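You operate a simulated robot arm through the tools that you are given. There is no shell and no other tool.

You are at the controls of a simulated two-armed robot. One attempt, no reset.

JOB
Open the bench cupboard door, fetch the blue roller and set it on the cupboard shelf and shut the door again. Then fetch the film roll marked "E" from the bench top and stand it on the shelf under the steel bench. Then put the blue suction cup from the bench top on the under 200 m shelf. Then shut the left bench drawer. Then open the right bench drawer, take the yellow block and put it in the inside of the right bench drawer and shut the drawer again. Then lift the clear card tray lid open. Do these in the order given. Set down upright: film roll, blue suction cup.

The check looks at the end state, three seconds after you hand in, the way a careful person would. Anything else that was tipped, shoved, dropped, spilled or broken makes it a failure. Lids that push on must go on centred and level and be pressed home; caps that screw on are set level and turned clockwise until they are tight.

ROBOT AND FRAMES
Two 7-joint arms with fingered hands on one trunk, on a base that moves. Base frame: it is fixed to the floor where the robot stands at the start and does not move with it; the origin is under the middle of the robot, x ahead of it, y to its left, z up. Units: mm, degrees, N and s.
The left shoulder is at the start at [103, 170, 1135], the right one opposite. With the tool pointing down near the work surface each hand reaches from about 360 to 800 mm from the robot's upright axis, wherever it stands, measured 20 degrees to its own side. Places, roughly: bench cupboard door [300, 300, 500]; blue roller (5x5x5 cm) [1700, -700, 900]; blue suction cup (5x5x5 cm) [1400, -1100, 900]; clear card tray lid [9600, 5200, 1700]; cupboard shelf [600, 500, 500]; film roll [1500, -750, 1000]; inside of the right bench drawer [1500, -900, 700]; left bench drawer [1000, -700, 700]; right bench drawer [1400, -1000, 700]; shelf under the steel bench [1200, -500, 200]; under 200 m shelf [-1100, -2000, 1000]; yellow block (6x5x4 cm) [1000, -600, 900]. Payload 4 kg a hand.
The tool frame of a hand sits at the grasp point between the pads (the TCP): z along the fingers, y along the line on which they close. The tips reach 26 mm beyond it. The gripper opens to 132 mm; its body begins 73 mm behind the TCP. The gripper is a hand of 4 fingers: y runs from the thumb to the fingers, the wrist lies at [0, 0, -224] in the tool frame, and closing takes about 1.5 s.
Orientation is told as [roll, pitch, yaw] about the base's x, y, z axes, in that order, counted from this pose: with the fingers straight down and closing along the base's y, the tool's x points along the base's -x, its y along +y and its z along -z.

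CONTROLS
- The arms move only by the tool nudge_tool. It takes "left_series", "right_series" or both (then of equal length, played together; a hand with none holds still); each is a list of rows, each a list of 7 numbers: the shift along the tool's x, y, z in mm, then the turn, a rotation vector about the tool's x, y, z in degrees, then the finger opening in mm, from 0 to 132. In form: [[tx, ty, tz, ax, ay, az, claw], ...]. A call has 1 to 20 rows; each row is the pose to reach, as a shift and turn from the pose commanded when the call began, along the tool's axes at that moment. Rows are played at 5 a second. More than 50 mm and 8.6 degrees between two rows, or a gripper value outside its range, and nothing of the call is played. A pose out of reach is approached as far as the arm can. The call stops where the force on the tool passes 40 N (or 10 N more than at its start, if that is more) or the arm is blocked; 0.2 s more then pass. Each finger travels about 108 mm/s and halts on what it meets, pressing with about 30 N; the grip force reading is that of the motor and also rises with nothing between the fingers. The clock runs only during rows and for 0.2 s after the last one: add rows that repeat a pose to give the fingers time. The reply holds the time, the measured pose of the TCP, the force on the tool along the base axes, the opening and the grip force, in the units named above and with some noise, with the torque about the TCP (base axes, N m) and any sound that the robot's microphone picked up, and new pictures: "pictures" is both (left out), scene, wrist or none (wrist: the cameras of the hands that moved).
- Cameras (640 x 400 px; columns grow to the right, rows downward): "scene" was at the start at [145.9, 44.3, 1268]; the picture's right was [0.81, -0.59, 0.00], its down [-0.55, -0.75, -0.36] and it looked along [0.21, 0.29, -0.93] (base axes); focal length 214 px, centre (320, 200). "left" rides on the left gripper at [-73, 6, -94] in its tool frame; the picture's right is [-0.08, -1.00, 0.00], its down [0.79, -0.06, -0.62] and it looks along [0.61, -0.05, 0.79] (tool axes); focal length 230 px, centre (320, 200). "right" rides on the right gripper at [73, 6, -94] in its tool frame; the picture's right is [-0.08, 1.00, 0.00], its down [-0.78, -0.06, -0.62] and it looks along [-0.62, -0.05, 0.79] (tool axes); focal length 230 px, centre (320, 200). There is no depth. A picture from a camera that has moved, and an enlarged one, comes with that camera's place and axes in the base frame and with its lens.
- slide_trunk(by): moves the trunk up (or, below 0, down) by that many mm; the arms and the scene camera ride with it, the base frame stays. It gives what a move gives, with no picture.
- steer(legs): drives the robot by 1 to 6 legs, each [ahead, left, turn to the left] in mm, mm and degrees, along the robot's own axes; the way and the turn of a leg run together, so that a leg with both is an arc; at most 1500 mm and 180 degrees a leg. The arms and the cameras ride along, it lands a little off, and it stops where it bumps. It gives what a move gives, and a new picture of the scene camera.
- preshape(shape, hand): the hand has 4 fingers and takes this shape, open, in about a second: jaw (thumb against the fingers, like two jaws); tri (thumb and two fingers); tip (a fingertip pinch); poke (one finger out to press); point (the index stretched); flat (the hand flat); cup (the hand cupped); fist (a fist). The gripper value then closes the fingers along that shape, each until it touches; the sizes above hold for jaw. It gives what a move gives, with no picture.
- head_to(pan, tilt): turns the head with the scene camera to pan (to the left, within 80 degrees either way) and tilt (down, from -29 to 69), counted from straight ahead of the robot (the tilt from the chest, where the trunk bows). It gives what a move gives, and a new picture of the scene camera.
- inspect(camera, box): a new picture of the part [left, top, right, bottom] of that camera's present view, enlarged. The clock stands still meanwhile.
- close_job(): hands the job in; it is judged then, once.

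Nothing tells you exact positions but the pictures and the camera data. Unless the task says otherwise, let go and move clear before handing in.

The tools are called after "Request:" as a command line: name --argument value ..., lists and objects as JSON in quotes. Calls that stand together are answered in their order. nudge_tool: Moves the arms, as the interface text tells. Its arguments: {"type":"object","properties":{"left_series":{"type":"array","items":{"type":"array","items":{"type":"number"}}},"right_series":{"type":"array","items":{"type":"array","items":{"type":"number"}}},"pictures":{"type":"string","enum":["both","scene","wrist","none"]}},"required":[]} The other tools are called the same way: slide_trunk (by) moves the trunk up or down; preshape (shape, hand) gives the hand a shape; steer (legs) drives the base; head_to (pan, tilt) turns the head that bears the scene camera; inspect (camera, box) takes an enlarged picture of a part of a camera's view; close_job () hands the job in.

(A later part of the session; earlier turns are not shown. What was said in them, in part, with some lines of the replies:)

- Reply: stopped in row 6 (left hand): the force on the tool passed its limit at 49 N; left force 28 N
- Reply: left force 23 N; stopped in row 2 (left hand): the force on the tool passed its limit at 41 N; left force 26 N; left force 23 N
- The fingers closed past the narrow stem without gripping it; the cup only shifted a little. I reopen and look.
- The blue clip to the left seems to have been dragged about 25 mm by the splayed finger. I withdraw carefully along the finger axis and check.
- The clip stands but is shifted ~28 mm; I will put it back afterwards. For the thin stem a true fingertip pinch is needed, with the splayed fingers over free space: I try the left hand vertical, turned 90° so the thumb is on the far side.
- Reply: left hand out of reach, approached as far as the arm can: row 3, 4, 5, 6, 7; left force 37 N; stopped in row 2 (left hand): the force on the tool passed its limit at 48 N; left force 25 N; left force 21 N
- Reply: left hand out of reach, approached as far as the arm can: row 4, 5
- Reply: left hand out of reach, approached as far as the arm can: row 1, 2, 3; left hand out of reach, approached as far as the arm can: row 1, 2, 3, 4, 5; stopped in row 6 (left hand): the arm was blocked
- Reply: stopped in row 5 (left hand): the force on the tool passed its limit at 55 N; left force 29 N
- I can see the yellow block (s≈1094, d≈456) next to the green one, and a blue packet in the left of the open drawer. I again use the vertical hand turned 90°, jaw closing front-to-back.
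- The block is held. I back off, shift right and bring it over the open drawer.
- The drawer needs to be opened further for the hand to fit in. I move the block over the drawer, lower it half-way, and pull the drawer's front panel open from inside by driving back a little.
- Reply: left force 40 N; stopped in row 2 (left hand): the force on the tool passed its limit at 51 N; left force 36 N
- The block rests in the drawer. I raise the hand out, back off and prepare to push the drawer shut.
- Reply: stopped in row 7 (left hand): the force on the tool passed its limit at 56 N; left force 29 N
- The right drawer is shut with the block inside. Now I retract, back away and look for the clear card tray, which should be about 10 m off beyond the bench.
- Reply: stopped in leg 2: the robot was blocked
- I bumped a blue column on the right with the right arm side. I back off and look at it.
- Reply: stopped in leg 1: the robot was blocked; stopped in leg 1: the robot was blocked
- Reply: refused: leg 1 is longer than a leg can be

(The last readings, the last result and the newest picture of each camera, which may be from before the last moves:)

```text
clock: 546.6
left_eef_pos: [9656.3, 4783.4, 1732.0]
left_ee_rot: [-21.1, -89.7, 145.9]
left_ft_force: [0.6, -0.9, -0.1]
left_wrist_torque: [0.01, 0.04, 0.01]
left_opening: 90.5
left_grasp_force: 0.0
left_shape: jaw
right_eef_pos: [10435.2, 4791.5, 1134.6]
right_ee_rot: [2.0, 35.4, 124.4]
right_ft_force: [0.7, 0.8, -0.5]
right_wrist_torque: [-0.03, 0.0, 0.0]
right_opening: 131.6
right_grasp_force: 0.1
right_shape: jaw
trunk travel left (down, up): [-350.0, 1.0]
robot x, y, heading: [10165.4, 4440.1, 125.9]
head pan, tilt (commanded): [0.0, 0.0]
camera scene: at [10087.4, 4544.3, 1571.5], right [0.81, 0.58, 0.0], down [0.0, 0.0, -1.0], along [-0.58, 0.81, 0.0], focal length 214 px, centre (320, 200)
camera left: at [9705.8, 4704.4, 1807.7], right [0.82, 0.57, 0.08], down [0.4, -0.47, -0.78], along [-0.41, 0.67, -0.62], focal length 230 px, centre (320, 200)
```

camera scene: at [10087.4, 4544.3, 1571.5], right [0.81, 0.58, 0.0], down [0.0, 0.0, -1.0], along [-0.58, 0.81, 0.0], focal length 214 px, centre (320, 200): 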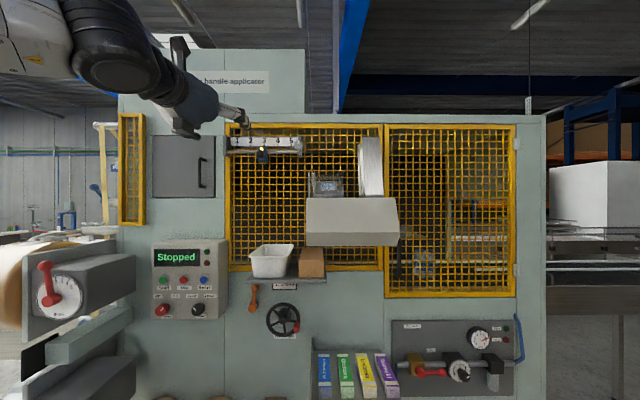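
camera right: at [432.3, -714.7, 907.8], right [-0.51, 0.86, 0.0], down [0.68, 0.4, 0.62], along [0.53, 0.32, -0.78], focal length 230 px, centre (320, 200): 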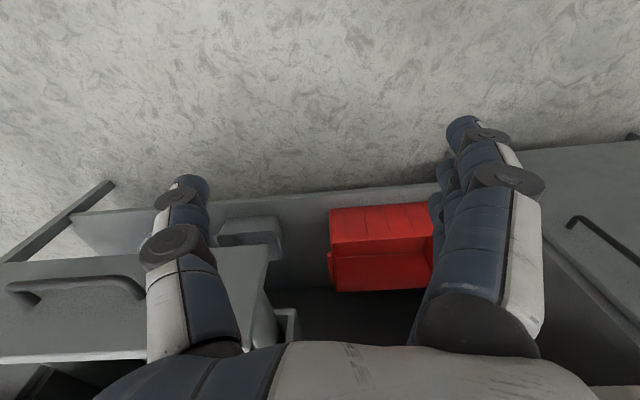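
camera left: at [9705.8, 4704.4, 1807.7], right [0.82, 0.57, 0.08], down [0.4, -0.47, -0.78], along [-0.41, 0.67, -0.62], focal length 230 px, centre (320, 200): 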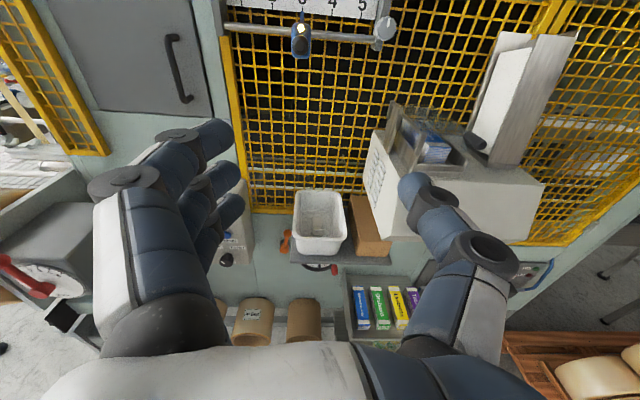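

Request:
inspect --camera "left" --box '[350, 60, 510, 180]'

```text
3.33 times, centred on (430, 120) of left
camera zoom: at [9705.8, 4704.4, 1807.7], right [0.82, 0.57, 0.08], down [0.4, -0.47, -0.78], along [-0.41, 0.67, -0.62], focal length 767 px, centre (-47, 467)
```

zoom: 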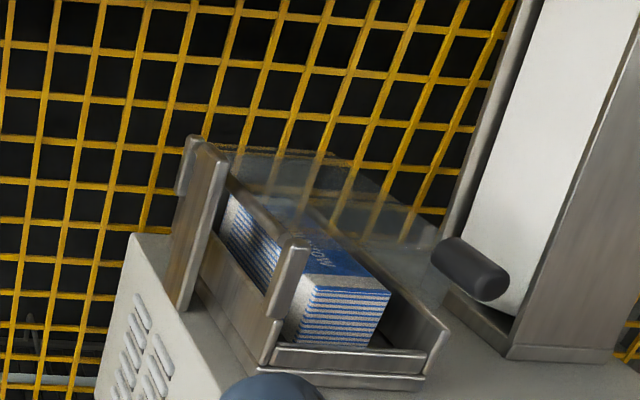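

Now it is clear: the lid is a clear plate hinged along its left side, with a black knob projecting toward me at its front-right corner (about (9722, 5176, 1660)). It must be lifted up and over to the left. I check the single-finger shapes in free air.

Request:
preshape --shape "poke" --hand "left"

Request:
inspect --camera "left" --box '[0, 0, 640, 400]'

Request:
preshape --shape "point" --hand "left"

Request:
inspect --camera "left" --box '[0, 0, 640, 400]'

```text
clock: 547.5
left_eef_pos: [9656.2, 4782.5, 1731.7]
left_ee_rot: [-25.8, -89.8, 150.6]
left_ft_force: [0.2, 0.6, -0.3]
left_wrist_torque: [-0.01, 0.04, -0.03]
left_opening: 0.0
left_grasp_force: 0.1
left_shape: poke
right_eef_pos: [10434.6, 4791.8, 1135.7]
right_ee_rot: [2.0, 35.3, 124.4]
right_ft_force: [-0.1, 0.4, 0.3]
right_wrist_torque: [0.02, 0.02, 0.0]
right_opening: 132.1
right_grasp_force: 0.0
right_shape: jaw
trunk travel left (down, up): [-350.0, 1.0]
robot x, y, heading: [10164.5, 4443.0, 125.5]
head pan, tilt (commanded): [0.0, 0.0]
```

```text
1.00 times, centred on (320, 200) of left (not enlarged: the box is as wide or as high as the picture)
camera zoom: at [9705.4, 4704.4, 1807.1], right [0.82, 0.57, 0.08], down [0.4, -0.47, -0.78], along [-0.41, 0.67, -0.62], focal length 230 px, centre (320, 200)
```

zoom: 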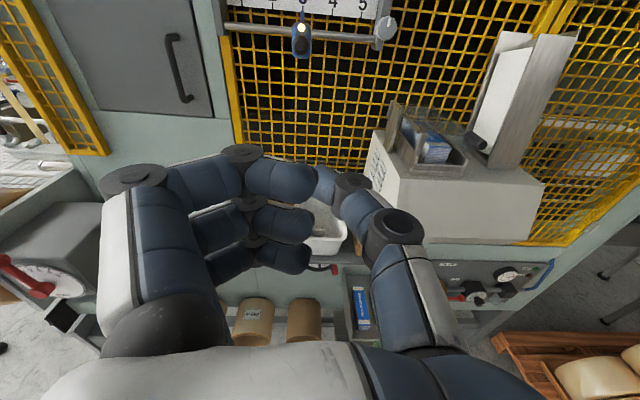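

```text
clock: 548.4
left_eef_pos: [9656.1, 4783.5, 1730.8]
left_ee_rot: [-26.8, -89.6, 151.5]
left_ft_force: [0.1, -0.3, -0.2]
left_wrist_torque: [0.0, 0.02, 0.01]
left_opening: 126.5
left_grasp_force: 0.1
left_shape: point
right_eef_pos: [10434.2, 4792.3, 1136.9]
right_ee_rot: [2.0, 35.3, 124.4]
right_ft_force: [0.2, 0.6, -0.5]
right_wrist_torque: [0.03, 0.01, 0.04]
right_opening: 131.7
right_grasp_force: 0.0
right_shape: jaw
trunk travel left (down, up): [-350.0, 1.0]
robot x, y, heading: [10165.4, 4439.3, 125.9]
head pan, tilt (commanded): [0.0, 0.0]
```

```text
1.00 times, centred on (320, 200) of left (not enlarged: the box is as wide or as high as the picture)
camera zoom: at [9705.4, 4704.3, 1807.1], right [0.82, 0.57, 0.08], down [0.4, -0.47, -0.78], along [-0.41, 0.67, -0.62], focal length 230 px, centre (320, 200)
```

zoom: 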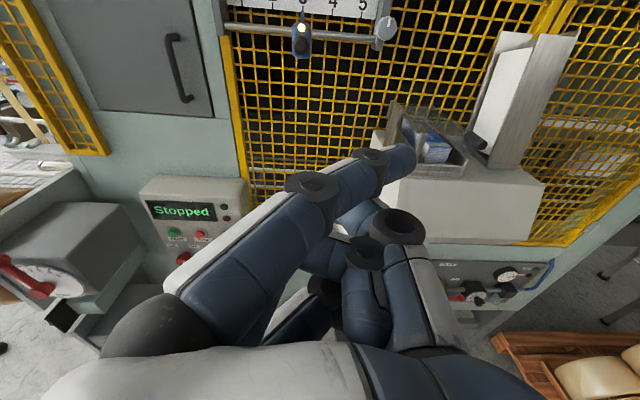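

Request:
steer --legs '[[0, -230, 0.2]]'

Request:
inspect --camera "left" --box '[160, 20, 480, 220]'

Request:
inspect --camera "scene" --box '[180, 120, 340, 240]'

```text
clock: 551.0
left_eef_pos: [9841.5, 4916.6, 1732.8]
left_ee_rot: [-27.9, -89.7, 152.7]
left_ft_force: [-0.1, 0.3, -0.2]
left_wrist_torque: [0.02, 0.01, -0.02]
left_opening: 126.1
left_grasp_force: 0.1
left_shape: point
right_eef_pos: [10620.9, 4926.4, 1135.9]
right_ee_rot: [2.0, 35.2, 124.4]
right_ft_force: [-0.3, 0.3, -0.5]
right_wrist_torque: [-0.03, 0.01, -0.02]
right_opening: 131.9
right_grasp_force: 0.0
right_shape: jaw
trunk travel left (down, up): [-350.0, 1.0]
robot x, y, heading: [10351.5, 4571.3, 125.9]
head pan, tilt (commanded): [0.0, 0.0]
camera scene: at [10273.8, 4678.0, 1571.5], right [0.81, 0.58, 0.0], down [0.0, 0.0, -1.0], along [-0.58, 0.81, 0.0], focal length 214 px, centre (320, 200)
```

scene: 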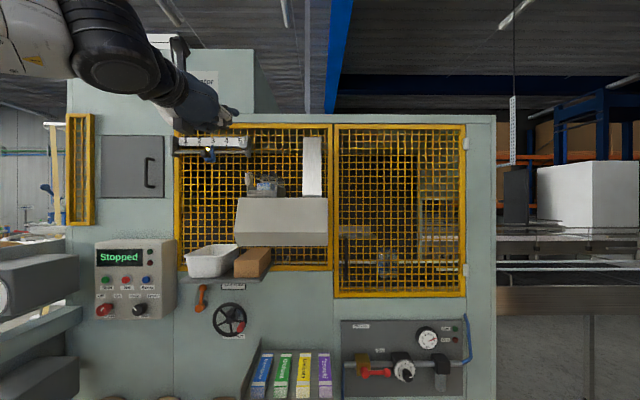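

```text
2.00 times, centred on (320, 120) of left
camera zoom: at [9891.8, 4837.7, 1807.2], right [0.82, 0.57, 0.08], down [0.4, -0.47, -0.78], along [-0.41, 0.67, -0.62], focal length 460 px, centre (320, 360)
```

zoom: 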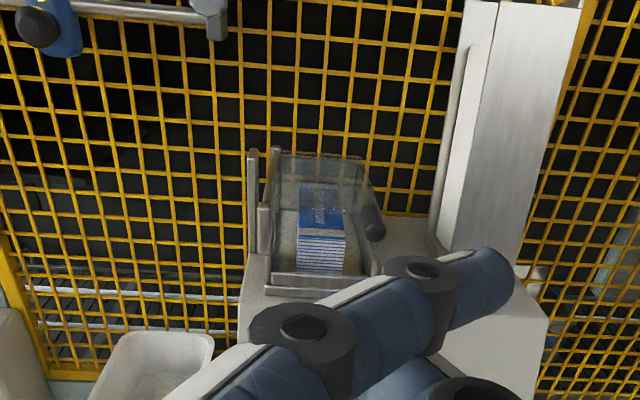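

```text
3.33 times, centred on (260, 180) of scene
camera zoom: at [10273.8, 4678.0, 1571.5], right [0.81, 0.58, 0.0], down [0.0, 0.0, -1.0], along [-0.58, 0.81, 0.0], focal length 715 px, centre (520, 267)
```

zoom: 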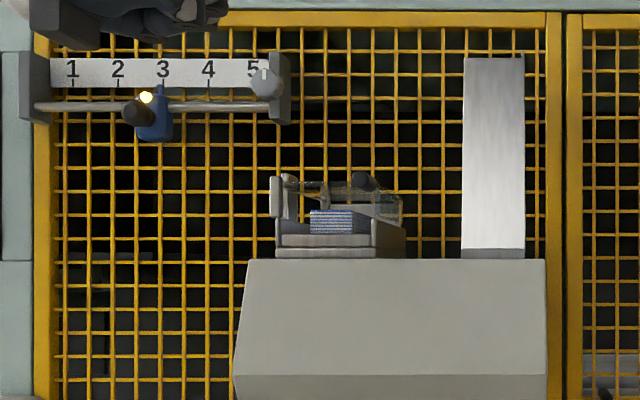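

The box front and tray leave room to take the knob from the front. I use the jaw shape, hand pitched slightly down, line up with the knob and move closer.

Request:
preshape --shape "jaw" --hand "left"

Request:
nudge_tool --left_series '[[0, -20, 0, 0, 7, 0, 70], [0, -40, 0, 0, 14, 0, 60], [0, -56, 0, 0, 20, 0, 60], [0, -56, 0, 0, 20, 0, 60]]' --pictures "none"

Request:
steer --legs '[[130, 0, 0]]'

Request:
inspect --camera "left" --box '[0, 0, 640, 400]'

```text
clock: 551.9
left_eef_pos: [9842.8, 4916.2, 1731.3]
left_ee_rot: [-28.7, -89.7, 153.4]
left_ft_force: [0.1, -1.2, -0.7]
left_wrist_torque: [0.0, -0.01, -0.03]
left_opening: 131.8
left_grasp_force: 0.0
left_shape: jaw
right_eef_pos: [10620.7, 4925.6, 1134.4]
right_ee_rot: [2.0, 35.3, 124.5]
right_ft_force: [0.3, -0.7, -0.8]
right_wrist_torque: [0.0, -0.02, 0.05]
right_opening: 131.8
right_grasp_force: 0.1
right_shape: jaw
trunk travel left (down, up): [-350.0, 1.0]
robot x, y, heading: [10352.9, 4577.4, 125.7]
head pan, tilt (commanded): [0.0, 0.0]
```

```text
clock: 552.9
left_eef_pos: [9887.7, 4946.3, 1732.4]
left_ee_rot: [-0.5, -69.7, 125.1]
left_ft_force: [0.0, -0.6, -0.4]
left_wrist_torque: [0.01, 0.01, 0.01]
left_opening: 60.9
left_grasp_force: 0.1
left_shape: jaw
right_eef_pos: [10619.9, 4924.9, 1135.4]
right_ee_rot: [2.0, 35.3, 124.4]
right_ft_force: [-0.2, 0.3, 0.5]
right_wrist_torque: [0.02, -0.03, 0.01]
right_opening: 131.9
right_grasp_force: 0.1
right_shape: jaw
trunk travel left (down, up): [-350.0, 1.0]
robot x, y, heading: [10351.7, 4570.2, 125.8]
head pan, tilt (commanded): [0.0, 0.0]
```

```text
clock: 554.2
left_eef_pos: [9814.5, 5051.3, 1732.7]
left_ee_rot: [-0.4, -69.8, 125.1]
left_ft_force: [-1.2, 0.6, -0.3]
left_wrist_torque: [0.0, -0.01, 0.01]
left_opening: 60.5
left_grasp_force: 0.1
left_shape: jaw
right_eef_pos: [10546.5, 5028.3, 1134.4]
right_ee_rot: [2.1, 35.4, 124.4]
right_ft_force: [-0.6, -0.4, -0.4]
right_wrist_torque: [0.0, -0.01, 0.02]
right_opening: 131.8
right_grasp_force: 0.1
right_shape: jaw
trunk travel left (down, up): [-350.0, 1.0]
robot x, y, heading: [10282.5, 4676.1, 125.8]
head pan, tilt (commanded): [0.0, 0.0]
camera scene: at [10199.3, 4781.6, 1571.6], right [0.81, 0.58, 0.0], down [0.0, 0.0, -1.0], along [-0.58, 0.81, 0.0], focal length 214 px, centre (320, 200)
```

scene: 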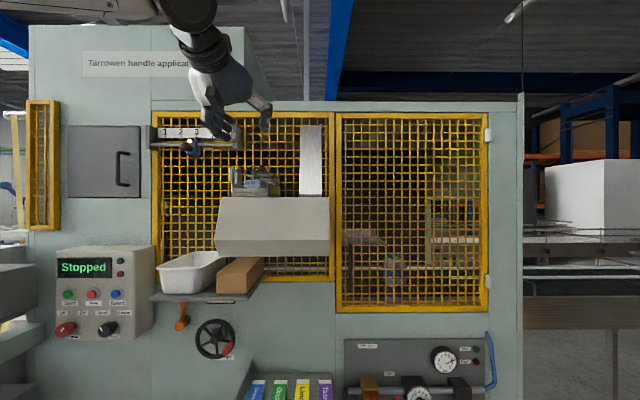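

```text
1.00 times, centred on (320, 200) of left (not enlarged: the box is as wide or as high as the picture)
camera zoom: at [9845.8, 4997.0, 1834.7], right [0.8, 0.59, 0.07], down [0.54, -0.66, -0.52], along [-0.26, 0.46, -0.85], focal length 230 px, centre (320, 200)
```

zoom: 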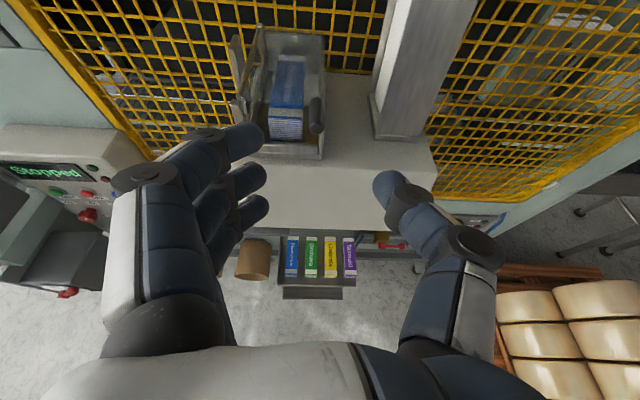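

Request:
nudge_tool --left_series '[[6, 0, 35, 0, 0, 0, 60], [12, -1, 70, 0, 0, 0, 60], [17, -1, 105, 0, 0, 0, 60], [17, -1, 105, 0, 0, 0, 60]]' --pictures "both"

```text
clock: 555.2
left_eef_pos: [9758.8, 5127.5, 1684.3]
left_ee_rot: [-0.4, -69.7, 125.1]
left_ft_force: [0.7, -0.4, 0.4]
left_wrist_torque: [0.0, -0.02, 0.02]
left_opening: 60.6
left_grasp_force: 0.1
left_shape: jaw
right_eef_pos: [10545.6, 5029.7, 1136.2]
right_ee_rot: [2.0, 35.1, 124.3]
right_ft_force: [0.3, 0.3, 0.6]
right_wrist_torque: [0.01, 0.0, 0.02]
right_opening: 132.0
right_grasp_force: 0.1
right_shape: jaw
trunk travel left (down, up): [-350.0, 1.0]
robot x, y, heading: [10275.6, 4677.5, 125.4]
head pan, tilt (commanded): [0.0, 0.0]
camera scene: at [10199.7, 4780.9, 1571.6], right [0.81, 0.58, 0.0], down [0.0, 0.0, -1.0], along [-0.58, 0.81, 0.0], focal length 214 px, centre (320, 200)
camera left: at [9790.7, 5073.5, 1785.8], right [0.8, 0.59, 0.08], down [0.54, -0.66, -0.52], along [-0.26, 0.46, -0.85], focal length 230 px, centre (320, 200)
```

scene: 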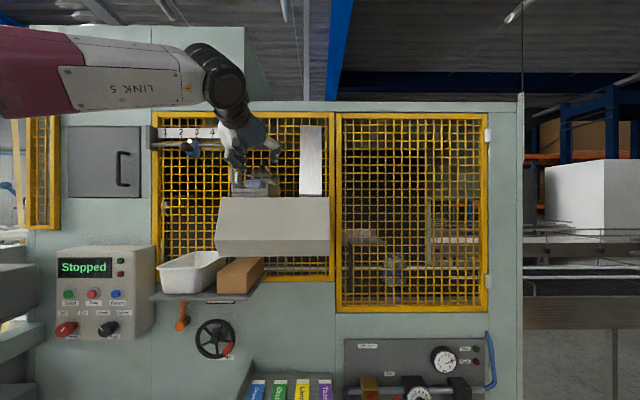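
left: 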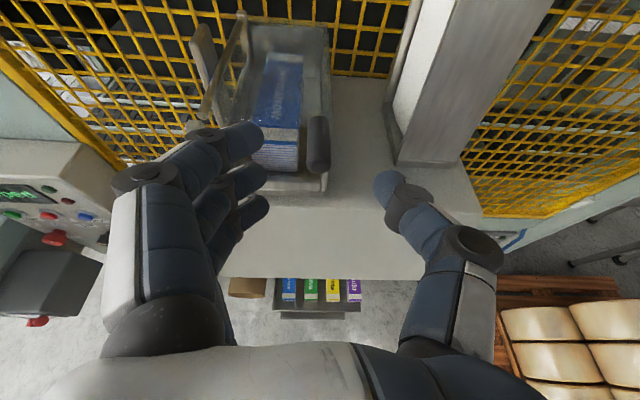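

Request:
nudge_tool --left_series '[[1, 0, 20, 0, 0, 0, 60], [2, 0, 40, 0, 0, 0, 60], [3.5, 0, 60, 0, 0, 0, 60], [3.5, 0, 60, 0, 0, 0, 60]]' --pictures "wrist"

```text
clock: 556.2
left_eef_pos: [9728.9, 5173.0, 1655.7]
left_ee_rot: [-0.5, -69.9, 125.2]
left_ft_force: [0.2, -0.2, 0.2]
left_wrist_torque: [-0.04, 0.0, -0.01]
left_opening: 60.8
left_grasp_force: 0.1
left_shape: jaw
right_eef_pos: [10546.3, 5029.7, 1135.6]
right_ee_rot: [2.0, 35.3, 124.3]
right_ft_force: [0.1, -0.5, 0.1]
right_wrist_torque: [0.02, 0.0, -0.02]
right_opening: 132.0
right_grasp_force: 0.1
right_shape: jaw
trunk travel left (down, up): [-350.0, 1.0]
robot x, y, heading: [10278.7, 4678.9, 125.7]
head pan, tilt (commanded): [0.0, 0.0]
camera left: at [9761.0, 5119.7, 1758.3], right [0.8, 0.59, 0.07], down [0.54, -0.66, -0.52], along [-0.26, 0.46, -0.85], focal length 230 px, centre (320, 200)
```

left: 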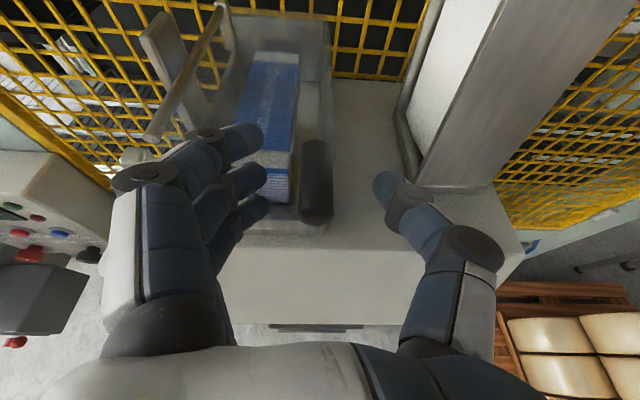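

Request:
nudge_tool --left_series '[[0, 0, 0, 0, 0, 0, 45], [0, 0, 0, 0, 0, 0, 30], [0, 0, 0, 0, 0, 0, 15], [0, 0, 0, 0, 0, 0, 0], [0, 0, 0, 0, 0, 0, 0], [0, 0, 0, 0, 0, 0, 0]]' --pictures "wrist"

```text
clock: 557.6
left_eef_pos: [9728.6, 5174.2, 1655.0]
left_ee_rot: [-0.4, -69.8, 125.2]
left_ft_force: [-1.6, -0.5, 0.7]
left_wrist_torque: [-0.17, 0.17, 0.12]
left_opening: 1.0
left_grasp_force: 30.3
left_shape: jaw
right_eef_pos: [10545.4, 5031.0, 1134.9]
right_ee_rot: [2.0, 35.3, 124.4]
right_ft_force: [-0.2, 1.0, 0.1]
right_wrist_torque: [-0.01, -0.01, -0.01]
right_opening: 131.8
right_grasp_force: 0.1
right_shape: jaw
trunk travel left (down, up): [-350.0, 1.0]
robot x, y, heading: [10277.7, 4674.1, 125.7]
head pan, tilt (commanded): [0.0, 0.0]
camera left: at [9760.0, 5120.4, 1757.7], right [0.8, 0.59, 0.07], down [0.54, -0.66, -0.52], along [-0.26, 0.46, -0.85], focal length 230 px, centre (320, 200)
```

left: 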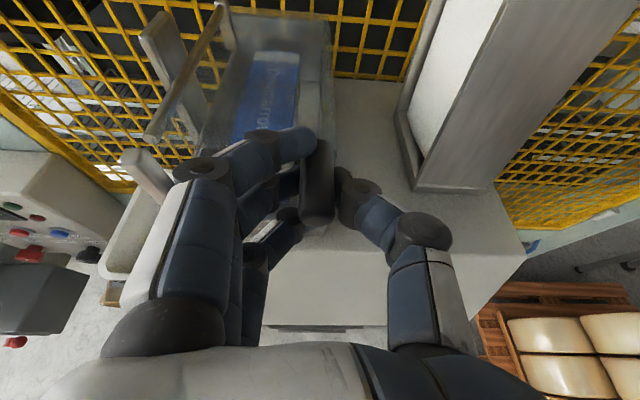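

The knob is gripped, but the end of the lift would be at the arm's limit. I let go for a moment, retract the hand, bring the base 110 mm closer and take the knob again.

Request:
nudge_tool --left_series '[[0, 0, 0, 0, 0, 0, 30], [0, 0, 0, 0, 0, 0, 60], [0, 0, 0, 0, 0, 0, 60], [0, 0, 0, 0, 0, 0, 60], [12, 0, -32, 0, 0, 0, 60], [24, 0, -65, 0, 0, 0, 60], [38, 0, -103, 0, 0, 0, 60], [38, 0, -103, 0, 0, 0, 60]]' --pictures "none"

Request:
steer --legs '[[60, 0, 0.3]]'

Request:
inspect --camera "left" --box '[0, 0, 640, 400]'

```text
clock: 559.4
left_eef_pos: [9793.2, 5083.4, 1653.7]
left_ee_rot: [-0.4, -69.6, 125.2]
left_ft_force: [0.2, 0.4, 0.1]
left_wrist_torque: [0.01, -0.03, 0.01]
left_opening: 59.2
left_grasp_force: 0.0
left_shape: jaw
right_eef_pos: [10546.6, 5031.0, 1135.3]
right_ee_rot: [2.0, 35.3, 124.5]
right_ft_force: [0.0, 0.7, -0.4]
right_wrist_torque: [-0.02, -0.04, -0.03]
right_opening: 131.8
right_grasp_force: 0.1
right_shape: jaw
trunk travel left (down, up): [-350.0, 1.0]
robot x, y, heading: [10278.2, 4676.0, 125.6]
head pan, tilt (commanded): [0.0, 0.0]
```

```text
clock: 560.3
left_eef_pos: [9757.5, 5128.4, 1654.3]
left_ee_rot: [-0.4, -69.7, 125.4]
left_ft_force: [-0.8, 0.6, -0.6]
left_wrist_torque: [-0.01, -0.03, -0.01]
left_opening: 59.3
left_grasp_force: 0.0
left_shape: jaw
right_eef_pos: [10512.3, 5079.1, 1135.7]
right_ee_rot: [2.1, 35.3, 124.7]
right_ft_force: [0.7, 0.8, 0.2]
right_wrist_torque: [-0.01, -0.01, -0.02]
right_opening: 132.0
right_grasp_force: 0.1
right_shape: jaw
trunk travel left (down, up): [-350.0, 1.0]
robot x, y, heading: [10243.4, 4724.3, 125.6]
head pan, tilt (commanded): [0.0, 0.0]
camera scene: at [10164.1, 4829.6, 1571.4], right [0.81, 0.59, 0.0], down [0.0, 0.0, -1.0], along [-0.59, 0.81, 0.0], focal length 214 px, centre (320, 200)
```

scene: 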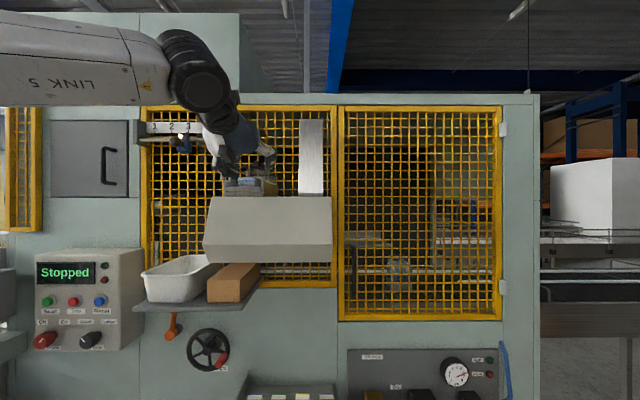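

```text
1.00 times, centred on (320, 200) of left (not enlarged: the box is as wide or as high as the picture)
camera zoom: at [9788.4, 5075.0, 1757.3], right [0.8, 0.59, 0.07], down [0.54, -0.66, -0.52], along [-0.26, 0.46, -0.85], focal length 230 px, centre (320, 200)
```

zoom: 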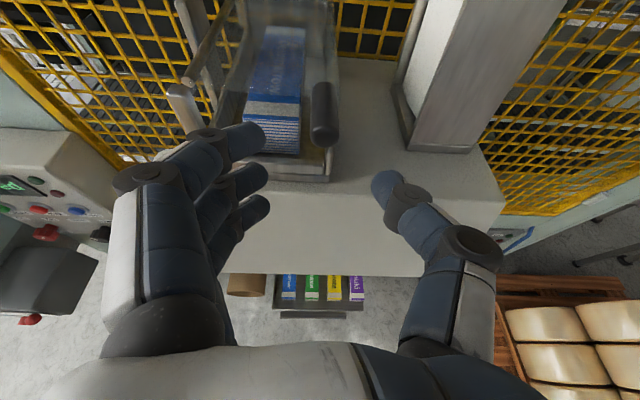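

Request:
steer --legs '[[52, 0, 0]]'

Request:
inspect --camera "left" --box '[0, 0, 640, 400]'

```text
clock: 561.3
left_eef_pos: [9726.6, 5168.1, 1654.2]
left_ee_rot: [-0.4, -69.6, 125.4]
left_ft_force: [-0.4, -0.8, 3.1]
left_wrist_torque: [0.1, 0.24, 0.05]
left_opening: 59.3
left_grasp_force: 0.1
left_shape: jaw
right_eef_pos: [10481.2, 5120.5, 1135.5]
right_ee_rot: [2.0, 35.2, 124.8]
right_ft_force: [-1.2, -0.9, -0.6]
right_wrist_torque: [-0.03, -0.03, 0.03]
right_opening: 132.1
right_grasp_force: 0.1
right_shape: jaw
trunk travel left (down, up): [-350.0, 1.0]
robot x, y, heading: [10212.6, 4764.5, 125.9]
head pan, tilt (commanded): [0.0, 0.0]
camera scene: at [10134.2, 4870.4, 1571.4], right [0.81, 0.59, 0.0], down [0.0, 0.0, -1.0], along [-0.59, 0.81, 0.0], focal length 214 px, centre (320, 200)
```

scene: 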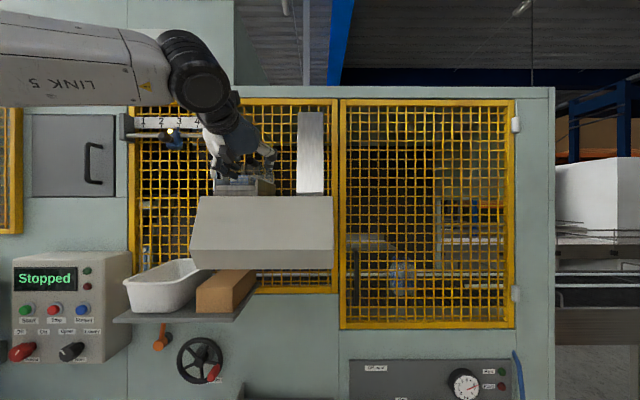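

```text
1.00 times, centred on (320, 200) of left (not enlarged: the box is as wide or as high as the picture)
camera zoom: at [9758.3, 5115.8, 1756.8], right [0.8, 0.59, 0.07], down [0.54, -0.66, -0.52], along [-0.26, 0.46, -0.85], focal length 230 px, centre (320, 200)
```

zoom: 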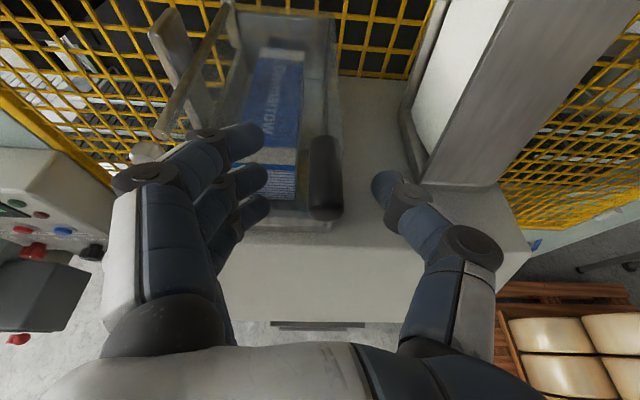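

Request:
nudge_tool --left_series '[[-5, -3, -2, 0, 0, 0, 59], [-5, -3, -2, 0, 0, 0, 45], [-5, -3, -2, 0, 0, 0, 30], [-5, -3, -2, 0, 0, 0, 15], [-5, -3, -2, 0, 0, 0, 0], [-5, -3, -2, 0, 0, 0, 0], [-5, -3, -2, 0, 0, 0, 0]]' --pictures "wrist"

```text
clock: 562.9
left_eef_pos: [9732.4, 5171.8, 1660.7]
left_ee_rot: [0.1, -69.7, 124.9]
left_ft_force: [7.1, 5.8, -1.6]
left_wrist_torque: [0.02, -0.04, -0.05]
left_opening: 0.1
left_grasp_force: 30.4
left_shape: jaw
right_eef_pos: [10482.3, 5119.8, 1133.9]
right_ee_rot: [2.0, 35.3, 124.7]
right_ft_force: [-0.2, -0.4, -0.1]
right_wrist_torque: [0.0, -0.02, 0.03]
right_opening: 132.0
right_grasp_force: 0.1
right_shape: jaw
trunk travel left (down, up): [-350.0, 1.0]
robot x, y, heading: [10212.3, 4762.8, 125.9]
head pan, tilt (commanded): [0.0, 0.0]
camera left: at [9764.3, 5118.8, 1762.9], right [0.8, 0.59, 0.07], down [0.54, -0.66, -0.52], along [-0.26, 0.46, -0.85], focal length 230 px, centre (320, 200)
```

left: 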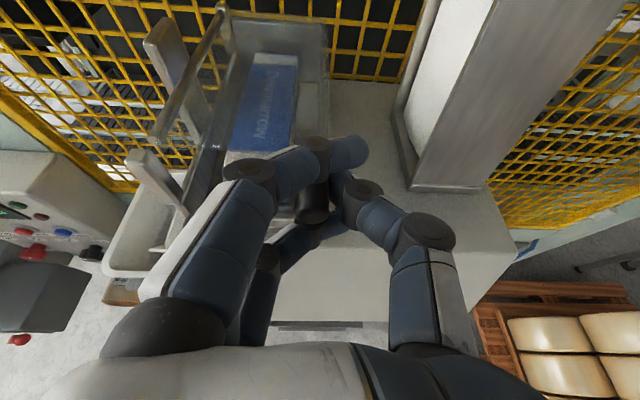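

Request:
nudge_tool --left_series '[[-11.4, 1.9, -4.2, 2.6, 0, -7, 0], [-22.6, 5.3, -8.3, 5.2, 0, -14.1, 0], [-33.2, 10.3, -12.2, 7.8, 0, -21.1, 0], [-33.2, 10.3, -12.2, 7.8, 0, -21.1, 0]]' --pictures "both"

```text
clock: 563.9
left_eef_pos: [9725.5, 5167.4, 1696.1]
left_ee_rot: [-50.2, -60.0, 171.2]
left_ft_force: [9.8, 11.1, 5.2]
left_wrist_torque: [0.04, 0.04, -0.15]
left_opening: 0.0
left_grasp_force: 30.3
left_shape: jaw
right_eef_pos: [10483.3, 5120.3, 1133.6]
right_ee_rot: [2.2, 35.2, 124.8]
right_ft_force: [-0.3, 0.2, 0.2]
right_wrist_torque: [0.0, 0.04, -0.02]
right_opening: 131.9
right_grasp_force: 0.1
right_shape: jaw
trunk travel left (down, up): [-350.0, 1.0]
robot x, y, heading: [10218.4, 4763.0, 125.9]
head pan, tilt (commanded): [0.0, 0.0]
camera scene: at [10138.3, 4872.0, 1571.5], right [0.81, 0.59, 0.0], down [0.0, 0.0, -1.0], along [-0.59, 0.81, 0.0], focal length 214 px, centre (320, 200)
camera left: at [9726.3, 5091.4, 1789.5], right [0.72, 0.53, 0.45], down [0.7, -0.55, -0.46], along [0.0, 0.64, -0.77], focal length 230 px, centre (320, 200)
```

scene: 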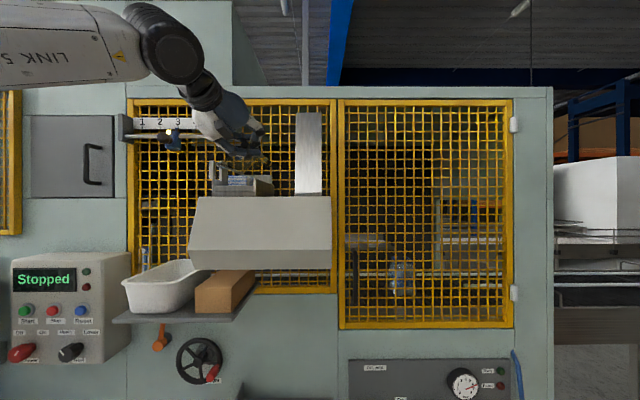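
left: 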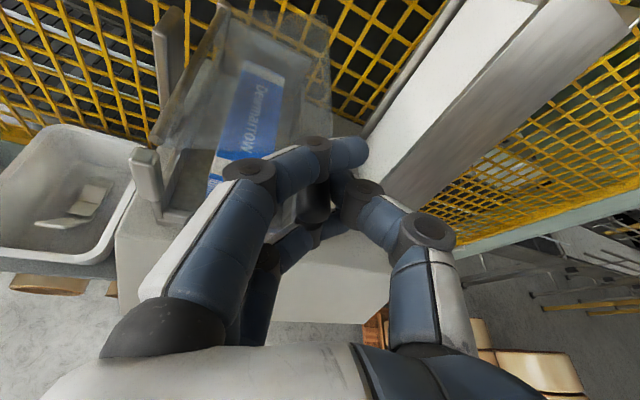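

Request:
nudge_tool --left_series '[[-10.7, 0, -4, 2.6, 0, -7, 0], [-21.1, 1.6, -7.8, 5.2, 0, -14.1, 0], [-31.7, 6.6, -11.7, 7.8, 0, -21.1, 0], [-41.6, 12.9, -15.3, 10.4, 0, -28.1, 0], [-41.6, 12.9, -15.3, 10.4, 0, -28.1, 0]]' --pictures "both"

```text
clock: 565.1
left_eef_pos: [9703.3, 5149.2, 1732.3]
left_ee_rot: [-75.3, -34.8, -170.0]
left_ft_force: [8.4, 10.0, 13.6]
left_wrist_torque: [0.18, 0.14, -0.14]
left_opening: 0.1
left_grasp_force: 30.1
left_shape: jaw
right_eef_pos: [10483.5, 5119.9, 1135.2]
right_ee_rot: [2.3, 35.3, 124.7]
right_ft_force: [0.1, -0.4, 0.4]
right_wrist_torque: [0.0, 0.02, 0.01]
right_opening: 131.6
right_grasp_force: 0.1
right_shape: jaw
trunk travel left (down, up): [-350.0, 1.0]
robot x, y, heading: [10213.4, 4761.6, 125.6]
head pan, tilt (commanded): [0.0, 0.0]
camera scene: at [10138.9, 4871.3, 1571.6], right [0.81, 0.59, 0.0], down [0.0, 0.0, -1.0], along [-0.59, 0.81, 0.0], focal length 214 px, centre (320, 200)
camera left: at [9670.8, 5051.5, 1790.9], right [0.43, 0.34, 0.84], down [0.86, -0.44, -0.27], along [0.27, 0.83, -0.48], focal length 230 px, centre (320, 200)
```

scene: 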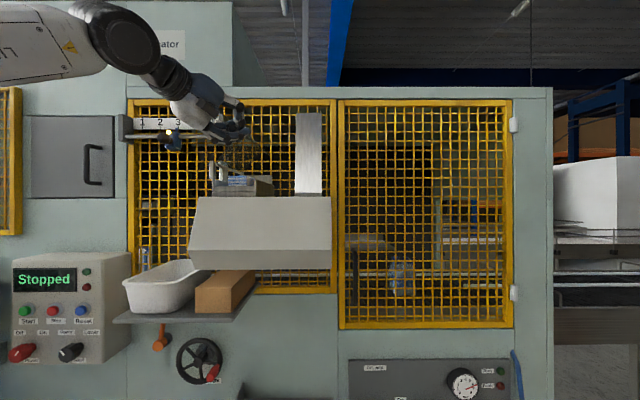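
left: 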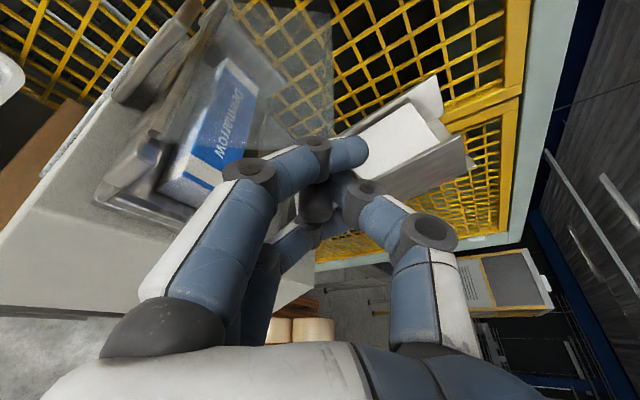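

Request:
nudge_tool --left_series '[[-12.7, 0.2, -4.7, 2.6, 0, -7, 0], [-25.4, 2.2, -9.3, 5.2, 0, -14.1, 0], [-37.7, 6.1, -13.9, 7.8, 0, -21.1, 0], [-49.5, 11.6, -18.2, 10.4, 0, -28.1, 0], [-49.5, 11.6, -18.2, 10.4, 0, -28.1, 0]]' --pictures "both"

```text
clock: 566.3
left_eef_pos: [9658.3, 5117.8, 1754.9]
left_ee_rot: [-87.6, -6.9, -165.4]
left_ft_force: [2.0, -0.5, 10.6]
left_wrist_torque: [0.06, -0.04, -0.02]
left_opening: 0.0
left_grasp_force: 30.3
left_shape: jaw
right_eef_pos: [10482.4, 5118.7, 1134.4]
right_ee_rot: [2.2, 35.3, 124.6]
right_ft_force: [0.6, -0.4, -0.5]
right_wrist_torque: [-0.01, -0.01, -0.02]
right_opening: 132.1
right_grasp_force: 0.0
right_shape: jaw
trunk travel left (down, up): [-350.0, 1.0]
robot x, y, heading: [10212.2, 4766.6, 126.3]
head pan, tilt (commanded): [0.0, 0.0]
camera scene: at [10137.1, 4869.0, 1571.6], right [0.81, 0.59, 0.0], down [0.0, 0.0, -1.0], along [-0.59, 0.81, 0.0], focal length 214 px, centre (320, 200)
camera left: at [9613.0, 5010.4, 1763.9], right [0.03, 0.05, 1.0], down [0.92, -0.39, -0.01], along [0.39, 0.92, -0.06], focal length 230 px, centre (320, 200)
```

scene: 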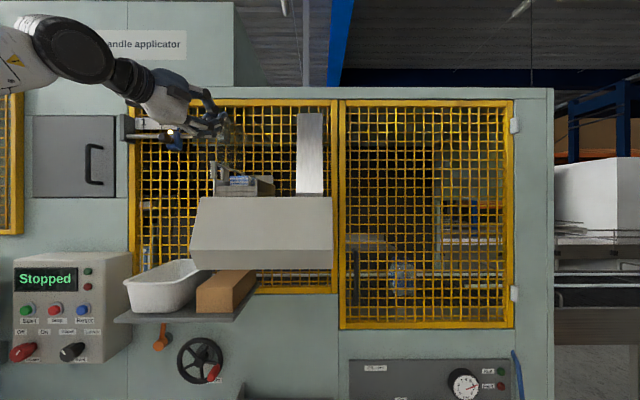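
left: 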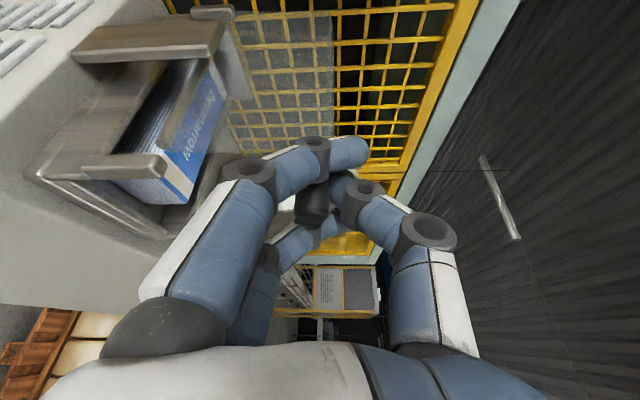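

Request:
nudge_tool --left_series '[[-6, 0.3, -2.1, 1.3, 0, -3.5, 0], [-11.6, 0.6, -4.2, 2.6, 0, -7, 0], [-18, 2, -6.5, 3.9, 0, -10.5, 0], [-24.1, 3.4, -8.9, 5.2, 0, -14.1, 0], [-30, 5.5, -11, 6.5, 0, -17.6, 0], [-36.2, 7.6, -13.3, 7.8, 0, -21.1, 0], [-36.2, 7.6, -13.3, 7.8, 0, -21.1, 0]]' --pictures "both"

```text
clock: 567.9
left_eef_pos: [9626.6, 5096.1, 1752.5]
left_ee_rot: [-95.3, 14.0, -165.9]
left_ft_force: [3.7, -4.9, 1.0]
left_wrist_torque: [-0.11, -0.14, -0.1]
left_opening: 0.1
left_grasp_force: 29.8
left_shape: jaw
right_eef_pos: [10481.7, 5118.2, 1135.6]
right_ee_rot: [2.1, 35.2, 124.7]
right_ft_force: [0.2, -0.5, 1.0]
right_wrist_torque: [-0.01, 0.02, 0.03]
right_opening: 131.9
right_grasp_force: 0.1
right_shape: jaw
trunk travel left (down, up): [-350.0, 1.0]
robot x, y, heading: [10221.1, 4765.2, 126.0]
head pan, tilt (commanded): [0.0, 0.0]
camera scene: at [10136.3, 4868.0, 1571.7], right [0.81, 0.59, 0.0], down [0.0, 0.0, -1.0], along [-0.59, 0.81, 0.0], focal length 214 px, centre (320, 200)
camera left: at [9583.6, 4990.4, 1722.9], right [-0.28, -0.17, 0.94], down [0.89, -0.42, 0.19], along [0.36, 0.89, 0.27], focal length 230 px, centre (320, 200)
```

scene: 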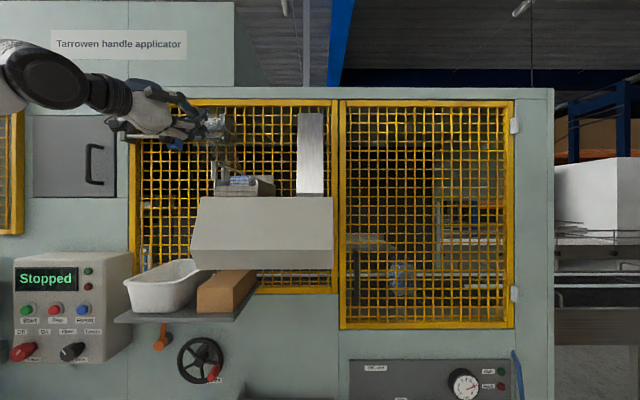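
left: 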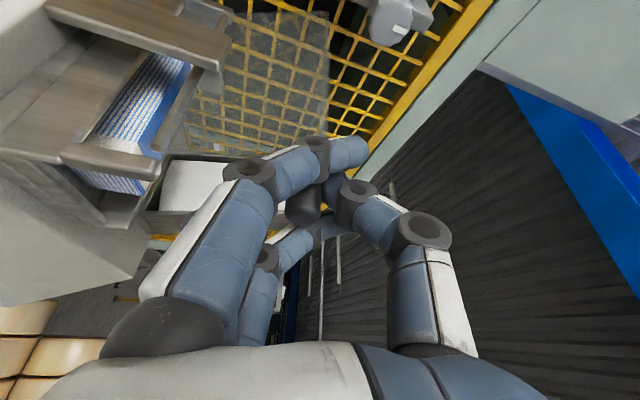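

Request:
nudge_tool --left_series '[[-6.4, 0.4, -2.3, 1.3, 0, -3.5, 0], [-12.8, 0.9, -4.7, 2.6, 0, -7, 0], [-19.3, 2.2, -7.1, 3.9, 0, -10.5, 0], [-26, 4, -9.5, 5.2, 0, -14.1, 0], [-26, 4, -9.5, 5.2, 0, -14.1, 0]]' --pictures "both"

```text
clock: 569.1
left_eef_pos: [9615.9, 5085.8, 1745.7]
left_ee_rot: [-101.7, 27.6, -168.7]
left_ft_force: [23.0, 16.2, 23.1]
left_wrist_torque: [0.29, -0.15, -0.28]
left_opening: 0.0
left_grasp_force: 30.2
left_shape: jaw
right_eef_pos: [10487.4, 5121.6, 1132.7]
right_ee_rot: [2.4, 35.2, 124.9]
right_ft_force: [0.7, -0.8, 0.2]
right_wrist_torque: [-0.02, -0.02, 0.03]
right_opening: 131.9
right_grasp_force: 0.1
right_shape: jaw
trunk travel left (down, up): [-350.0, 1.0]
robot x, y, heading: [10213.4, 4766.0, 126.0]
head pan, tilt (commanded): [0.0, 0.0]
camera scene: at [10143.6, 4872.7, 1571.8], right [0.81, 0.59, -0.01], down [-0.01, 0.0, -1.0], along [-0.59, 0.81, 0.0], focal length 214 px, centre (320, 200)
camera left: at [9582.2, 4987.3, 1691.7], right [-0.47, -0.3, 0.83], down [0.83, -0.46, 0.31], along [0.29, 0.83, 0.47], focal length 230 px, centre (320, 200)
```

scene: 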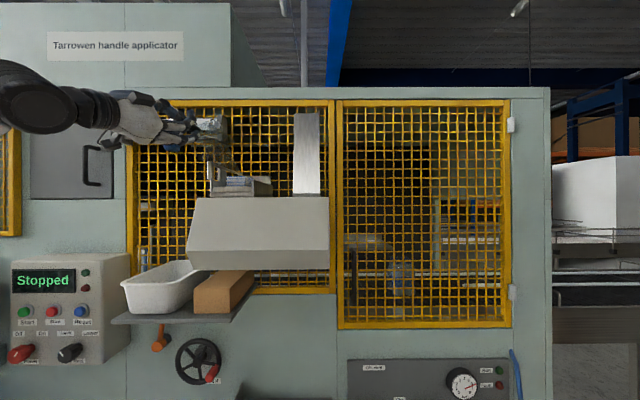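
left: 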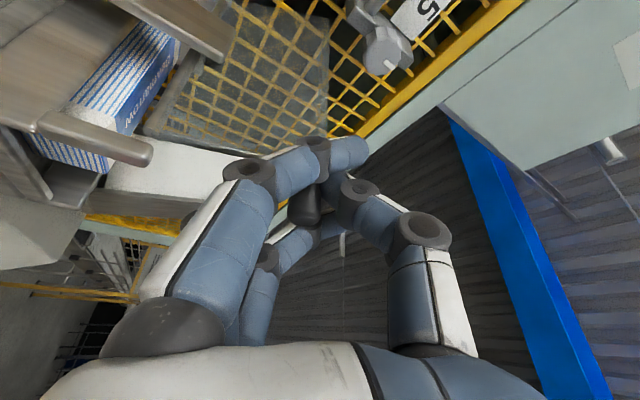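

The lid has met its open stop (past vertical, about 105–110°). I relieve the pressure and open the fingers.

Request:
nudge_tool --left_series '[[6, 0, 2, -1.5, 0, 4, 0], [10, 0, 3.5, -2.5, 0, 7, 0], [10, 0, 3.5, -2.5, 0, 7, 0]]' --pictures "none"

Request:
nudge_tool --left_series '[[0, 0, 0, 0, 0, 0, 15], [0, 0, 0, 0, 0, 0, 30], [0, 0, 0, 0, 0, 0, 45], [0, 0, 0, 0, 0, 0, 60], [0, 0, 0, 0, 0, 0, 70], [0, 0, 0, 0, 0, 0, 70]]' --pictures "both"

```text
clock: 569.9
left_eef_pos: [9616.3, 5087.5, 1748.8]
left_ee_rot: [-98.3, 20.9, -166.8]
left_ft_force: [16.3, 2.7, 10.2]
left_wrist_torque: [0.23, -0.32, -0.36]
left_opening: 0.1
left_grasp_force: 29.5
left_shape: jaw
right_eef_pos: [10484.0, 5118.8, 1134.8]
right_ee_rot: [2.2, 35.2, 124.7]
right_ft_force: [0.2, -0.4, -0.3]
right_wrist_torque: [-0.04, 0.0, 0.01]
right_opening: 131.7
right_grasp_force: 0.0
right_shape: jaw
trunk travel left (down, up): [-350.0, 1.0]
robot x, y, heading: [10218.9, 4764.7, 125.7]
head pan, tilt (commanded): [0.0, 0.0]
```

```text
clock: 571.3
left_eef_pos: [9610.2, 5088.0, 1745.1]
left_ee_rot: [-98.3, 21.2, -166.9]
left_ft_force: [0.1, 0.2, 0.4]
left_wrist_torque: [0.04, 0.01, 0.02]
left_opening: 68.9
left_grasp_force: 0.1
left_shape: jaw
right_eef_pos: [10479.6, 5120.1, 1135.2]
right_ee_rot: [2.1, 35.3, 124.7]
right_ft_force: [0.1, 0.4, -0.1]
right_wrist_torque: [0.01, 0.0, -0.01]
right_opening: 131.9
right_grasp_force: 0.1
right_shape: jaw
trunk travel left (down, up): [-350.0, 1.0]
robot x, y, heading: [10215.7, 4765.3, 125.9]
head pan, tilt (commanded): [0.0, 0.0]
camera scene: at [10134.8, 4869.5, 1571.5], right [0.81, 0.59, 0.0], down [0.0, 0.0, -1.0], along [-0.59, 0.81, 0.0], focal length 214 px, centre (320, 200)
camera left: at [9572.9, 4985.1, 1703.3], right [-0.38, -0.24, 0.89], down [0.86, -0.43, 0.26], along [0.33, 0.87, 0.37], focal length 230 px, centre (320, 200)
```

scene: 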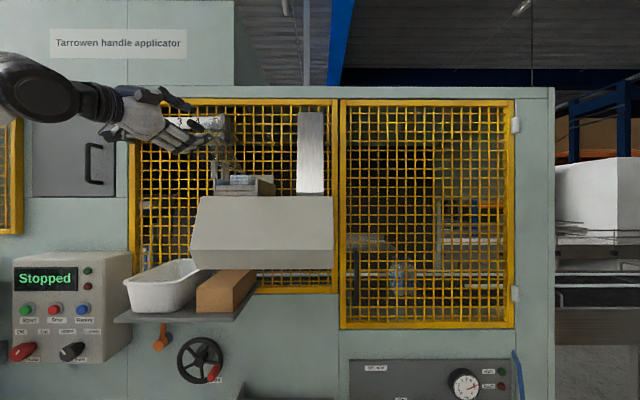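
left: 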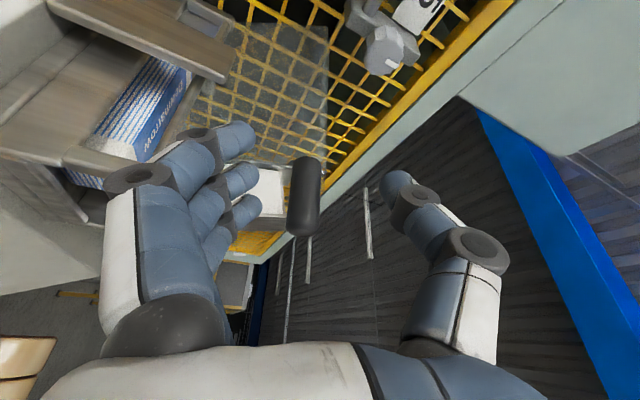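

Request:
nudge_tool --left_series '[[0, 0, -20, 0, 0, 0, 80], [0, 0, -50, 0, 0, 0, 80], [0, 0, -85, 0, 0, 0, 80], [0, 0, -120, 0, 0, 0, 80], [0, 0, -150, 0, 0, 0, 80]]' --pictures "both"

Request:
inspect --camera "scene" --box '[170, 90, 350, 225]'

```text
clock: 572.5
left_eef_pos: [9654.2, 4943.4, 1724.1]
left_ee_rot: [-98.3, 21.1, -166.8]
left_ft_force: [0.7, 0.9, -0.1]
left_wrist_torque: [0.0, 0.03, 0.01]
left_opening: 79.0
left_grasp_force: 0.1
left_shape: jaw
right_eef_pos: [10481.5, 5118.1, 1135.8]
right_ee_rot: [2.0, 35.2, 124.7]
right_ft_force: [0.5, -0.4, -0.4]
right_wrist_torque: [0.05, -0.01, 0.0]
right_opening: 131.8
right_grasp_force: 0.1
right_shape: jaw
trunk travel left (down, up): [-350.0, 1.0]
robot x, y, heading: [10217.1, 4766.4, 126.1]
head pan, tilt (commanded): [0.0, 0.0]
camera scene: at [10135.1, 4868.4, 1571.6], right [0.81, 0.59, 0.0], down [0.0, 0.0, -1.0], along [-0.59, 0.81, 0.0], focal length 214 px, centre (320, 200)
camera left: at [9616.5, 4840.8, 1681.8], right [-0.38, -0.24, 0.89], down [0.86, -0.43, 0.26], along [0.33, 0.87, 0.37], focal length 230 px, centre (320, 200)
```

scene: 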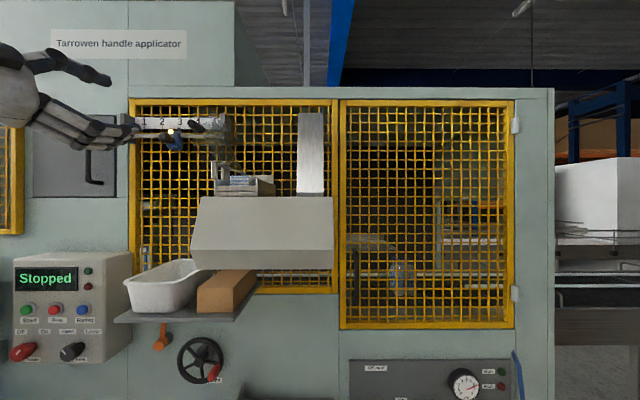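
left: 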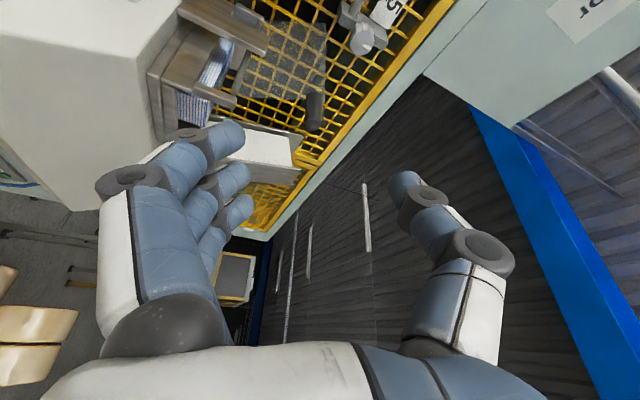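

```text
2.96 times, centred on (260, 158) of scene
camera zoom: at [10135.1, 4868.4, 1571.6], right [0.81, 0.59, 0.0], down [0.0, 0.0, -1.0], along [-0.59, 0.81, 0.0], focal length 636 px, centre (498, 326)
```

zoom: 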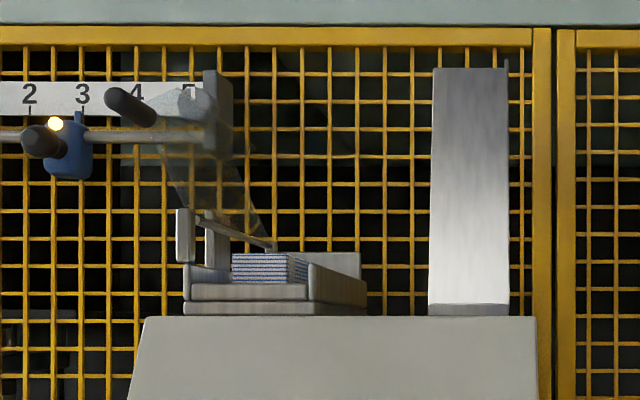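

The lid stays open past vertical. I back away and take a last look before handing in.

Request:
steer --legs '[[-450, 0, 0]]'

Request:
inspect --camera "scene" --box '[200, 100, 400, 230]'

```text
clock: 575.2
left_eef_pos: [9915.1, 4583.0, 1724.1]
left_ee_rot: [-98.3, 21.2, -166.8]
left_ft_force: [0.3, 0.0, 0.4]
left_wrist_torque: [-0.01, -0.02, -0.04]
left_opening: 79.8
left_grasp_force: 0.0
left_shape: jaw
right_eef_pos: [10742.3, 4758.7, 1135.3]
right_ee_rot: [2.1, 35.3, 124.7]
right_ft_force: [0.9, 0.0, 0.5]
right_wrist_torque: [0.02, 0.0, -0.02]
right_opening: 131.8
right_grasp_force: 0.0
right_shape: jaw
trunk travel left (down, up): [-350.0, 1.0]
robot x, y, heading: [10475.7, 4405.3, 126.0]
head pan, tilt (commanded): [0.0, 0.0]
camera scene: at [10396.7, 4508.4, 1571.5], right [0.81, 0.59, 0.0], down [0.0, 0.0, -1.0], along [-0.59, 0.81, 0.0], focal length 214 px, centre (320, 200)
```

scene: 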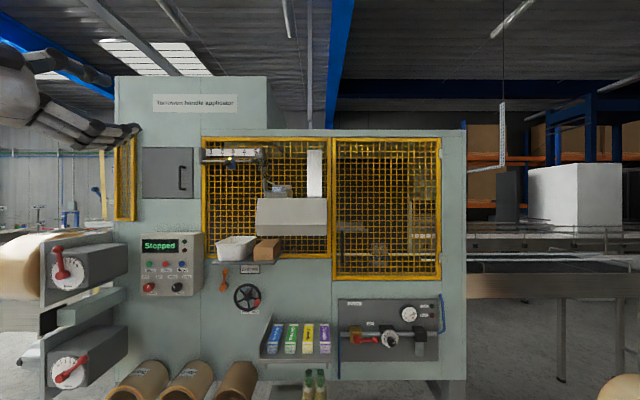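

```text
3.08 times, centred on (300, 165) of scene
camera zoom: at [10396.7, 4508.4, 1571.5], right [0.81, 0.59, 0.0], down [0.0, 0.0, -1.0], along [-0.59, 0.81, 0.0], focal length 660 px, centre (382, 308)
```

zoom: 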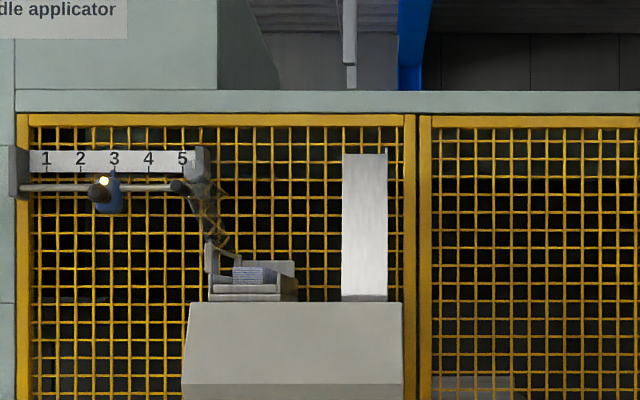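

All six parts are done: the roller is in the cupboard with the door shut. Roll E stands on the under-bench shelf, and the suction cup stands on the Under 200 m shelf. Both drawers are shut with the yellow block in the right one, and the clear lid is open. I dragged one blue clip about 25 mm while picking the cup and set it back within a few millimetres. The right arm also bumped a column on the way here. Hands are clear, so I hand in.

Request:
close_job

```text
The job is handed in.
```

I finished all six parts in the order given and handed the job in. The check's verdict isn't back.

- **Cupboard:** the blue roller stands on the cupboard shelf and the door is shut.
- **Film roll:** the roll marked "E" stands upright on the shelf under the steel bench, to the right of the bottle pack.
- **Suction cup:** the blue suction cup stands upright in the "Under 200 m" half of the rack's top shelf.
- **Left drawer:** shut flush.
- **Right drawer:** opened, the yellow block set inside, and shut again.
- **Card tray lid:** the clear lid on the handle applicator is open past vertical. It was still open when I looked again from further back.

Two things went wrong along the way:

- **Blue clip:** on my first try for the suction cup, a splayed finger dragged the blue clip next to it about 25 mm. It stayed upright. I put it back in its row, by my estimate within about 5 mm of where it stood.
- **Column:** on the drive to the handle applicator, my right wrist pressed against a blue steel column. I saw nothing moved or damaged.
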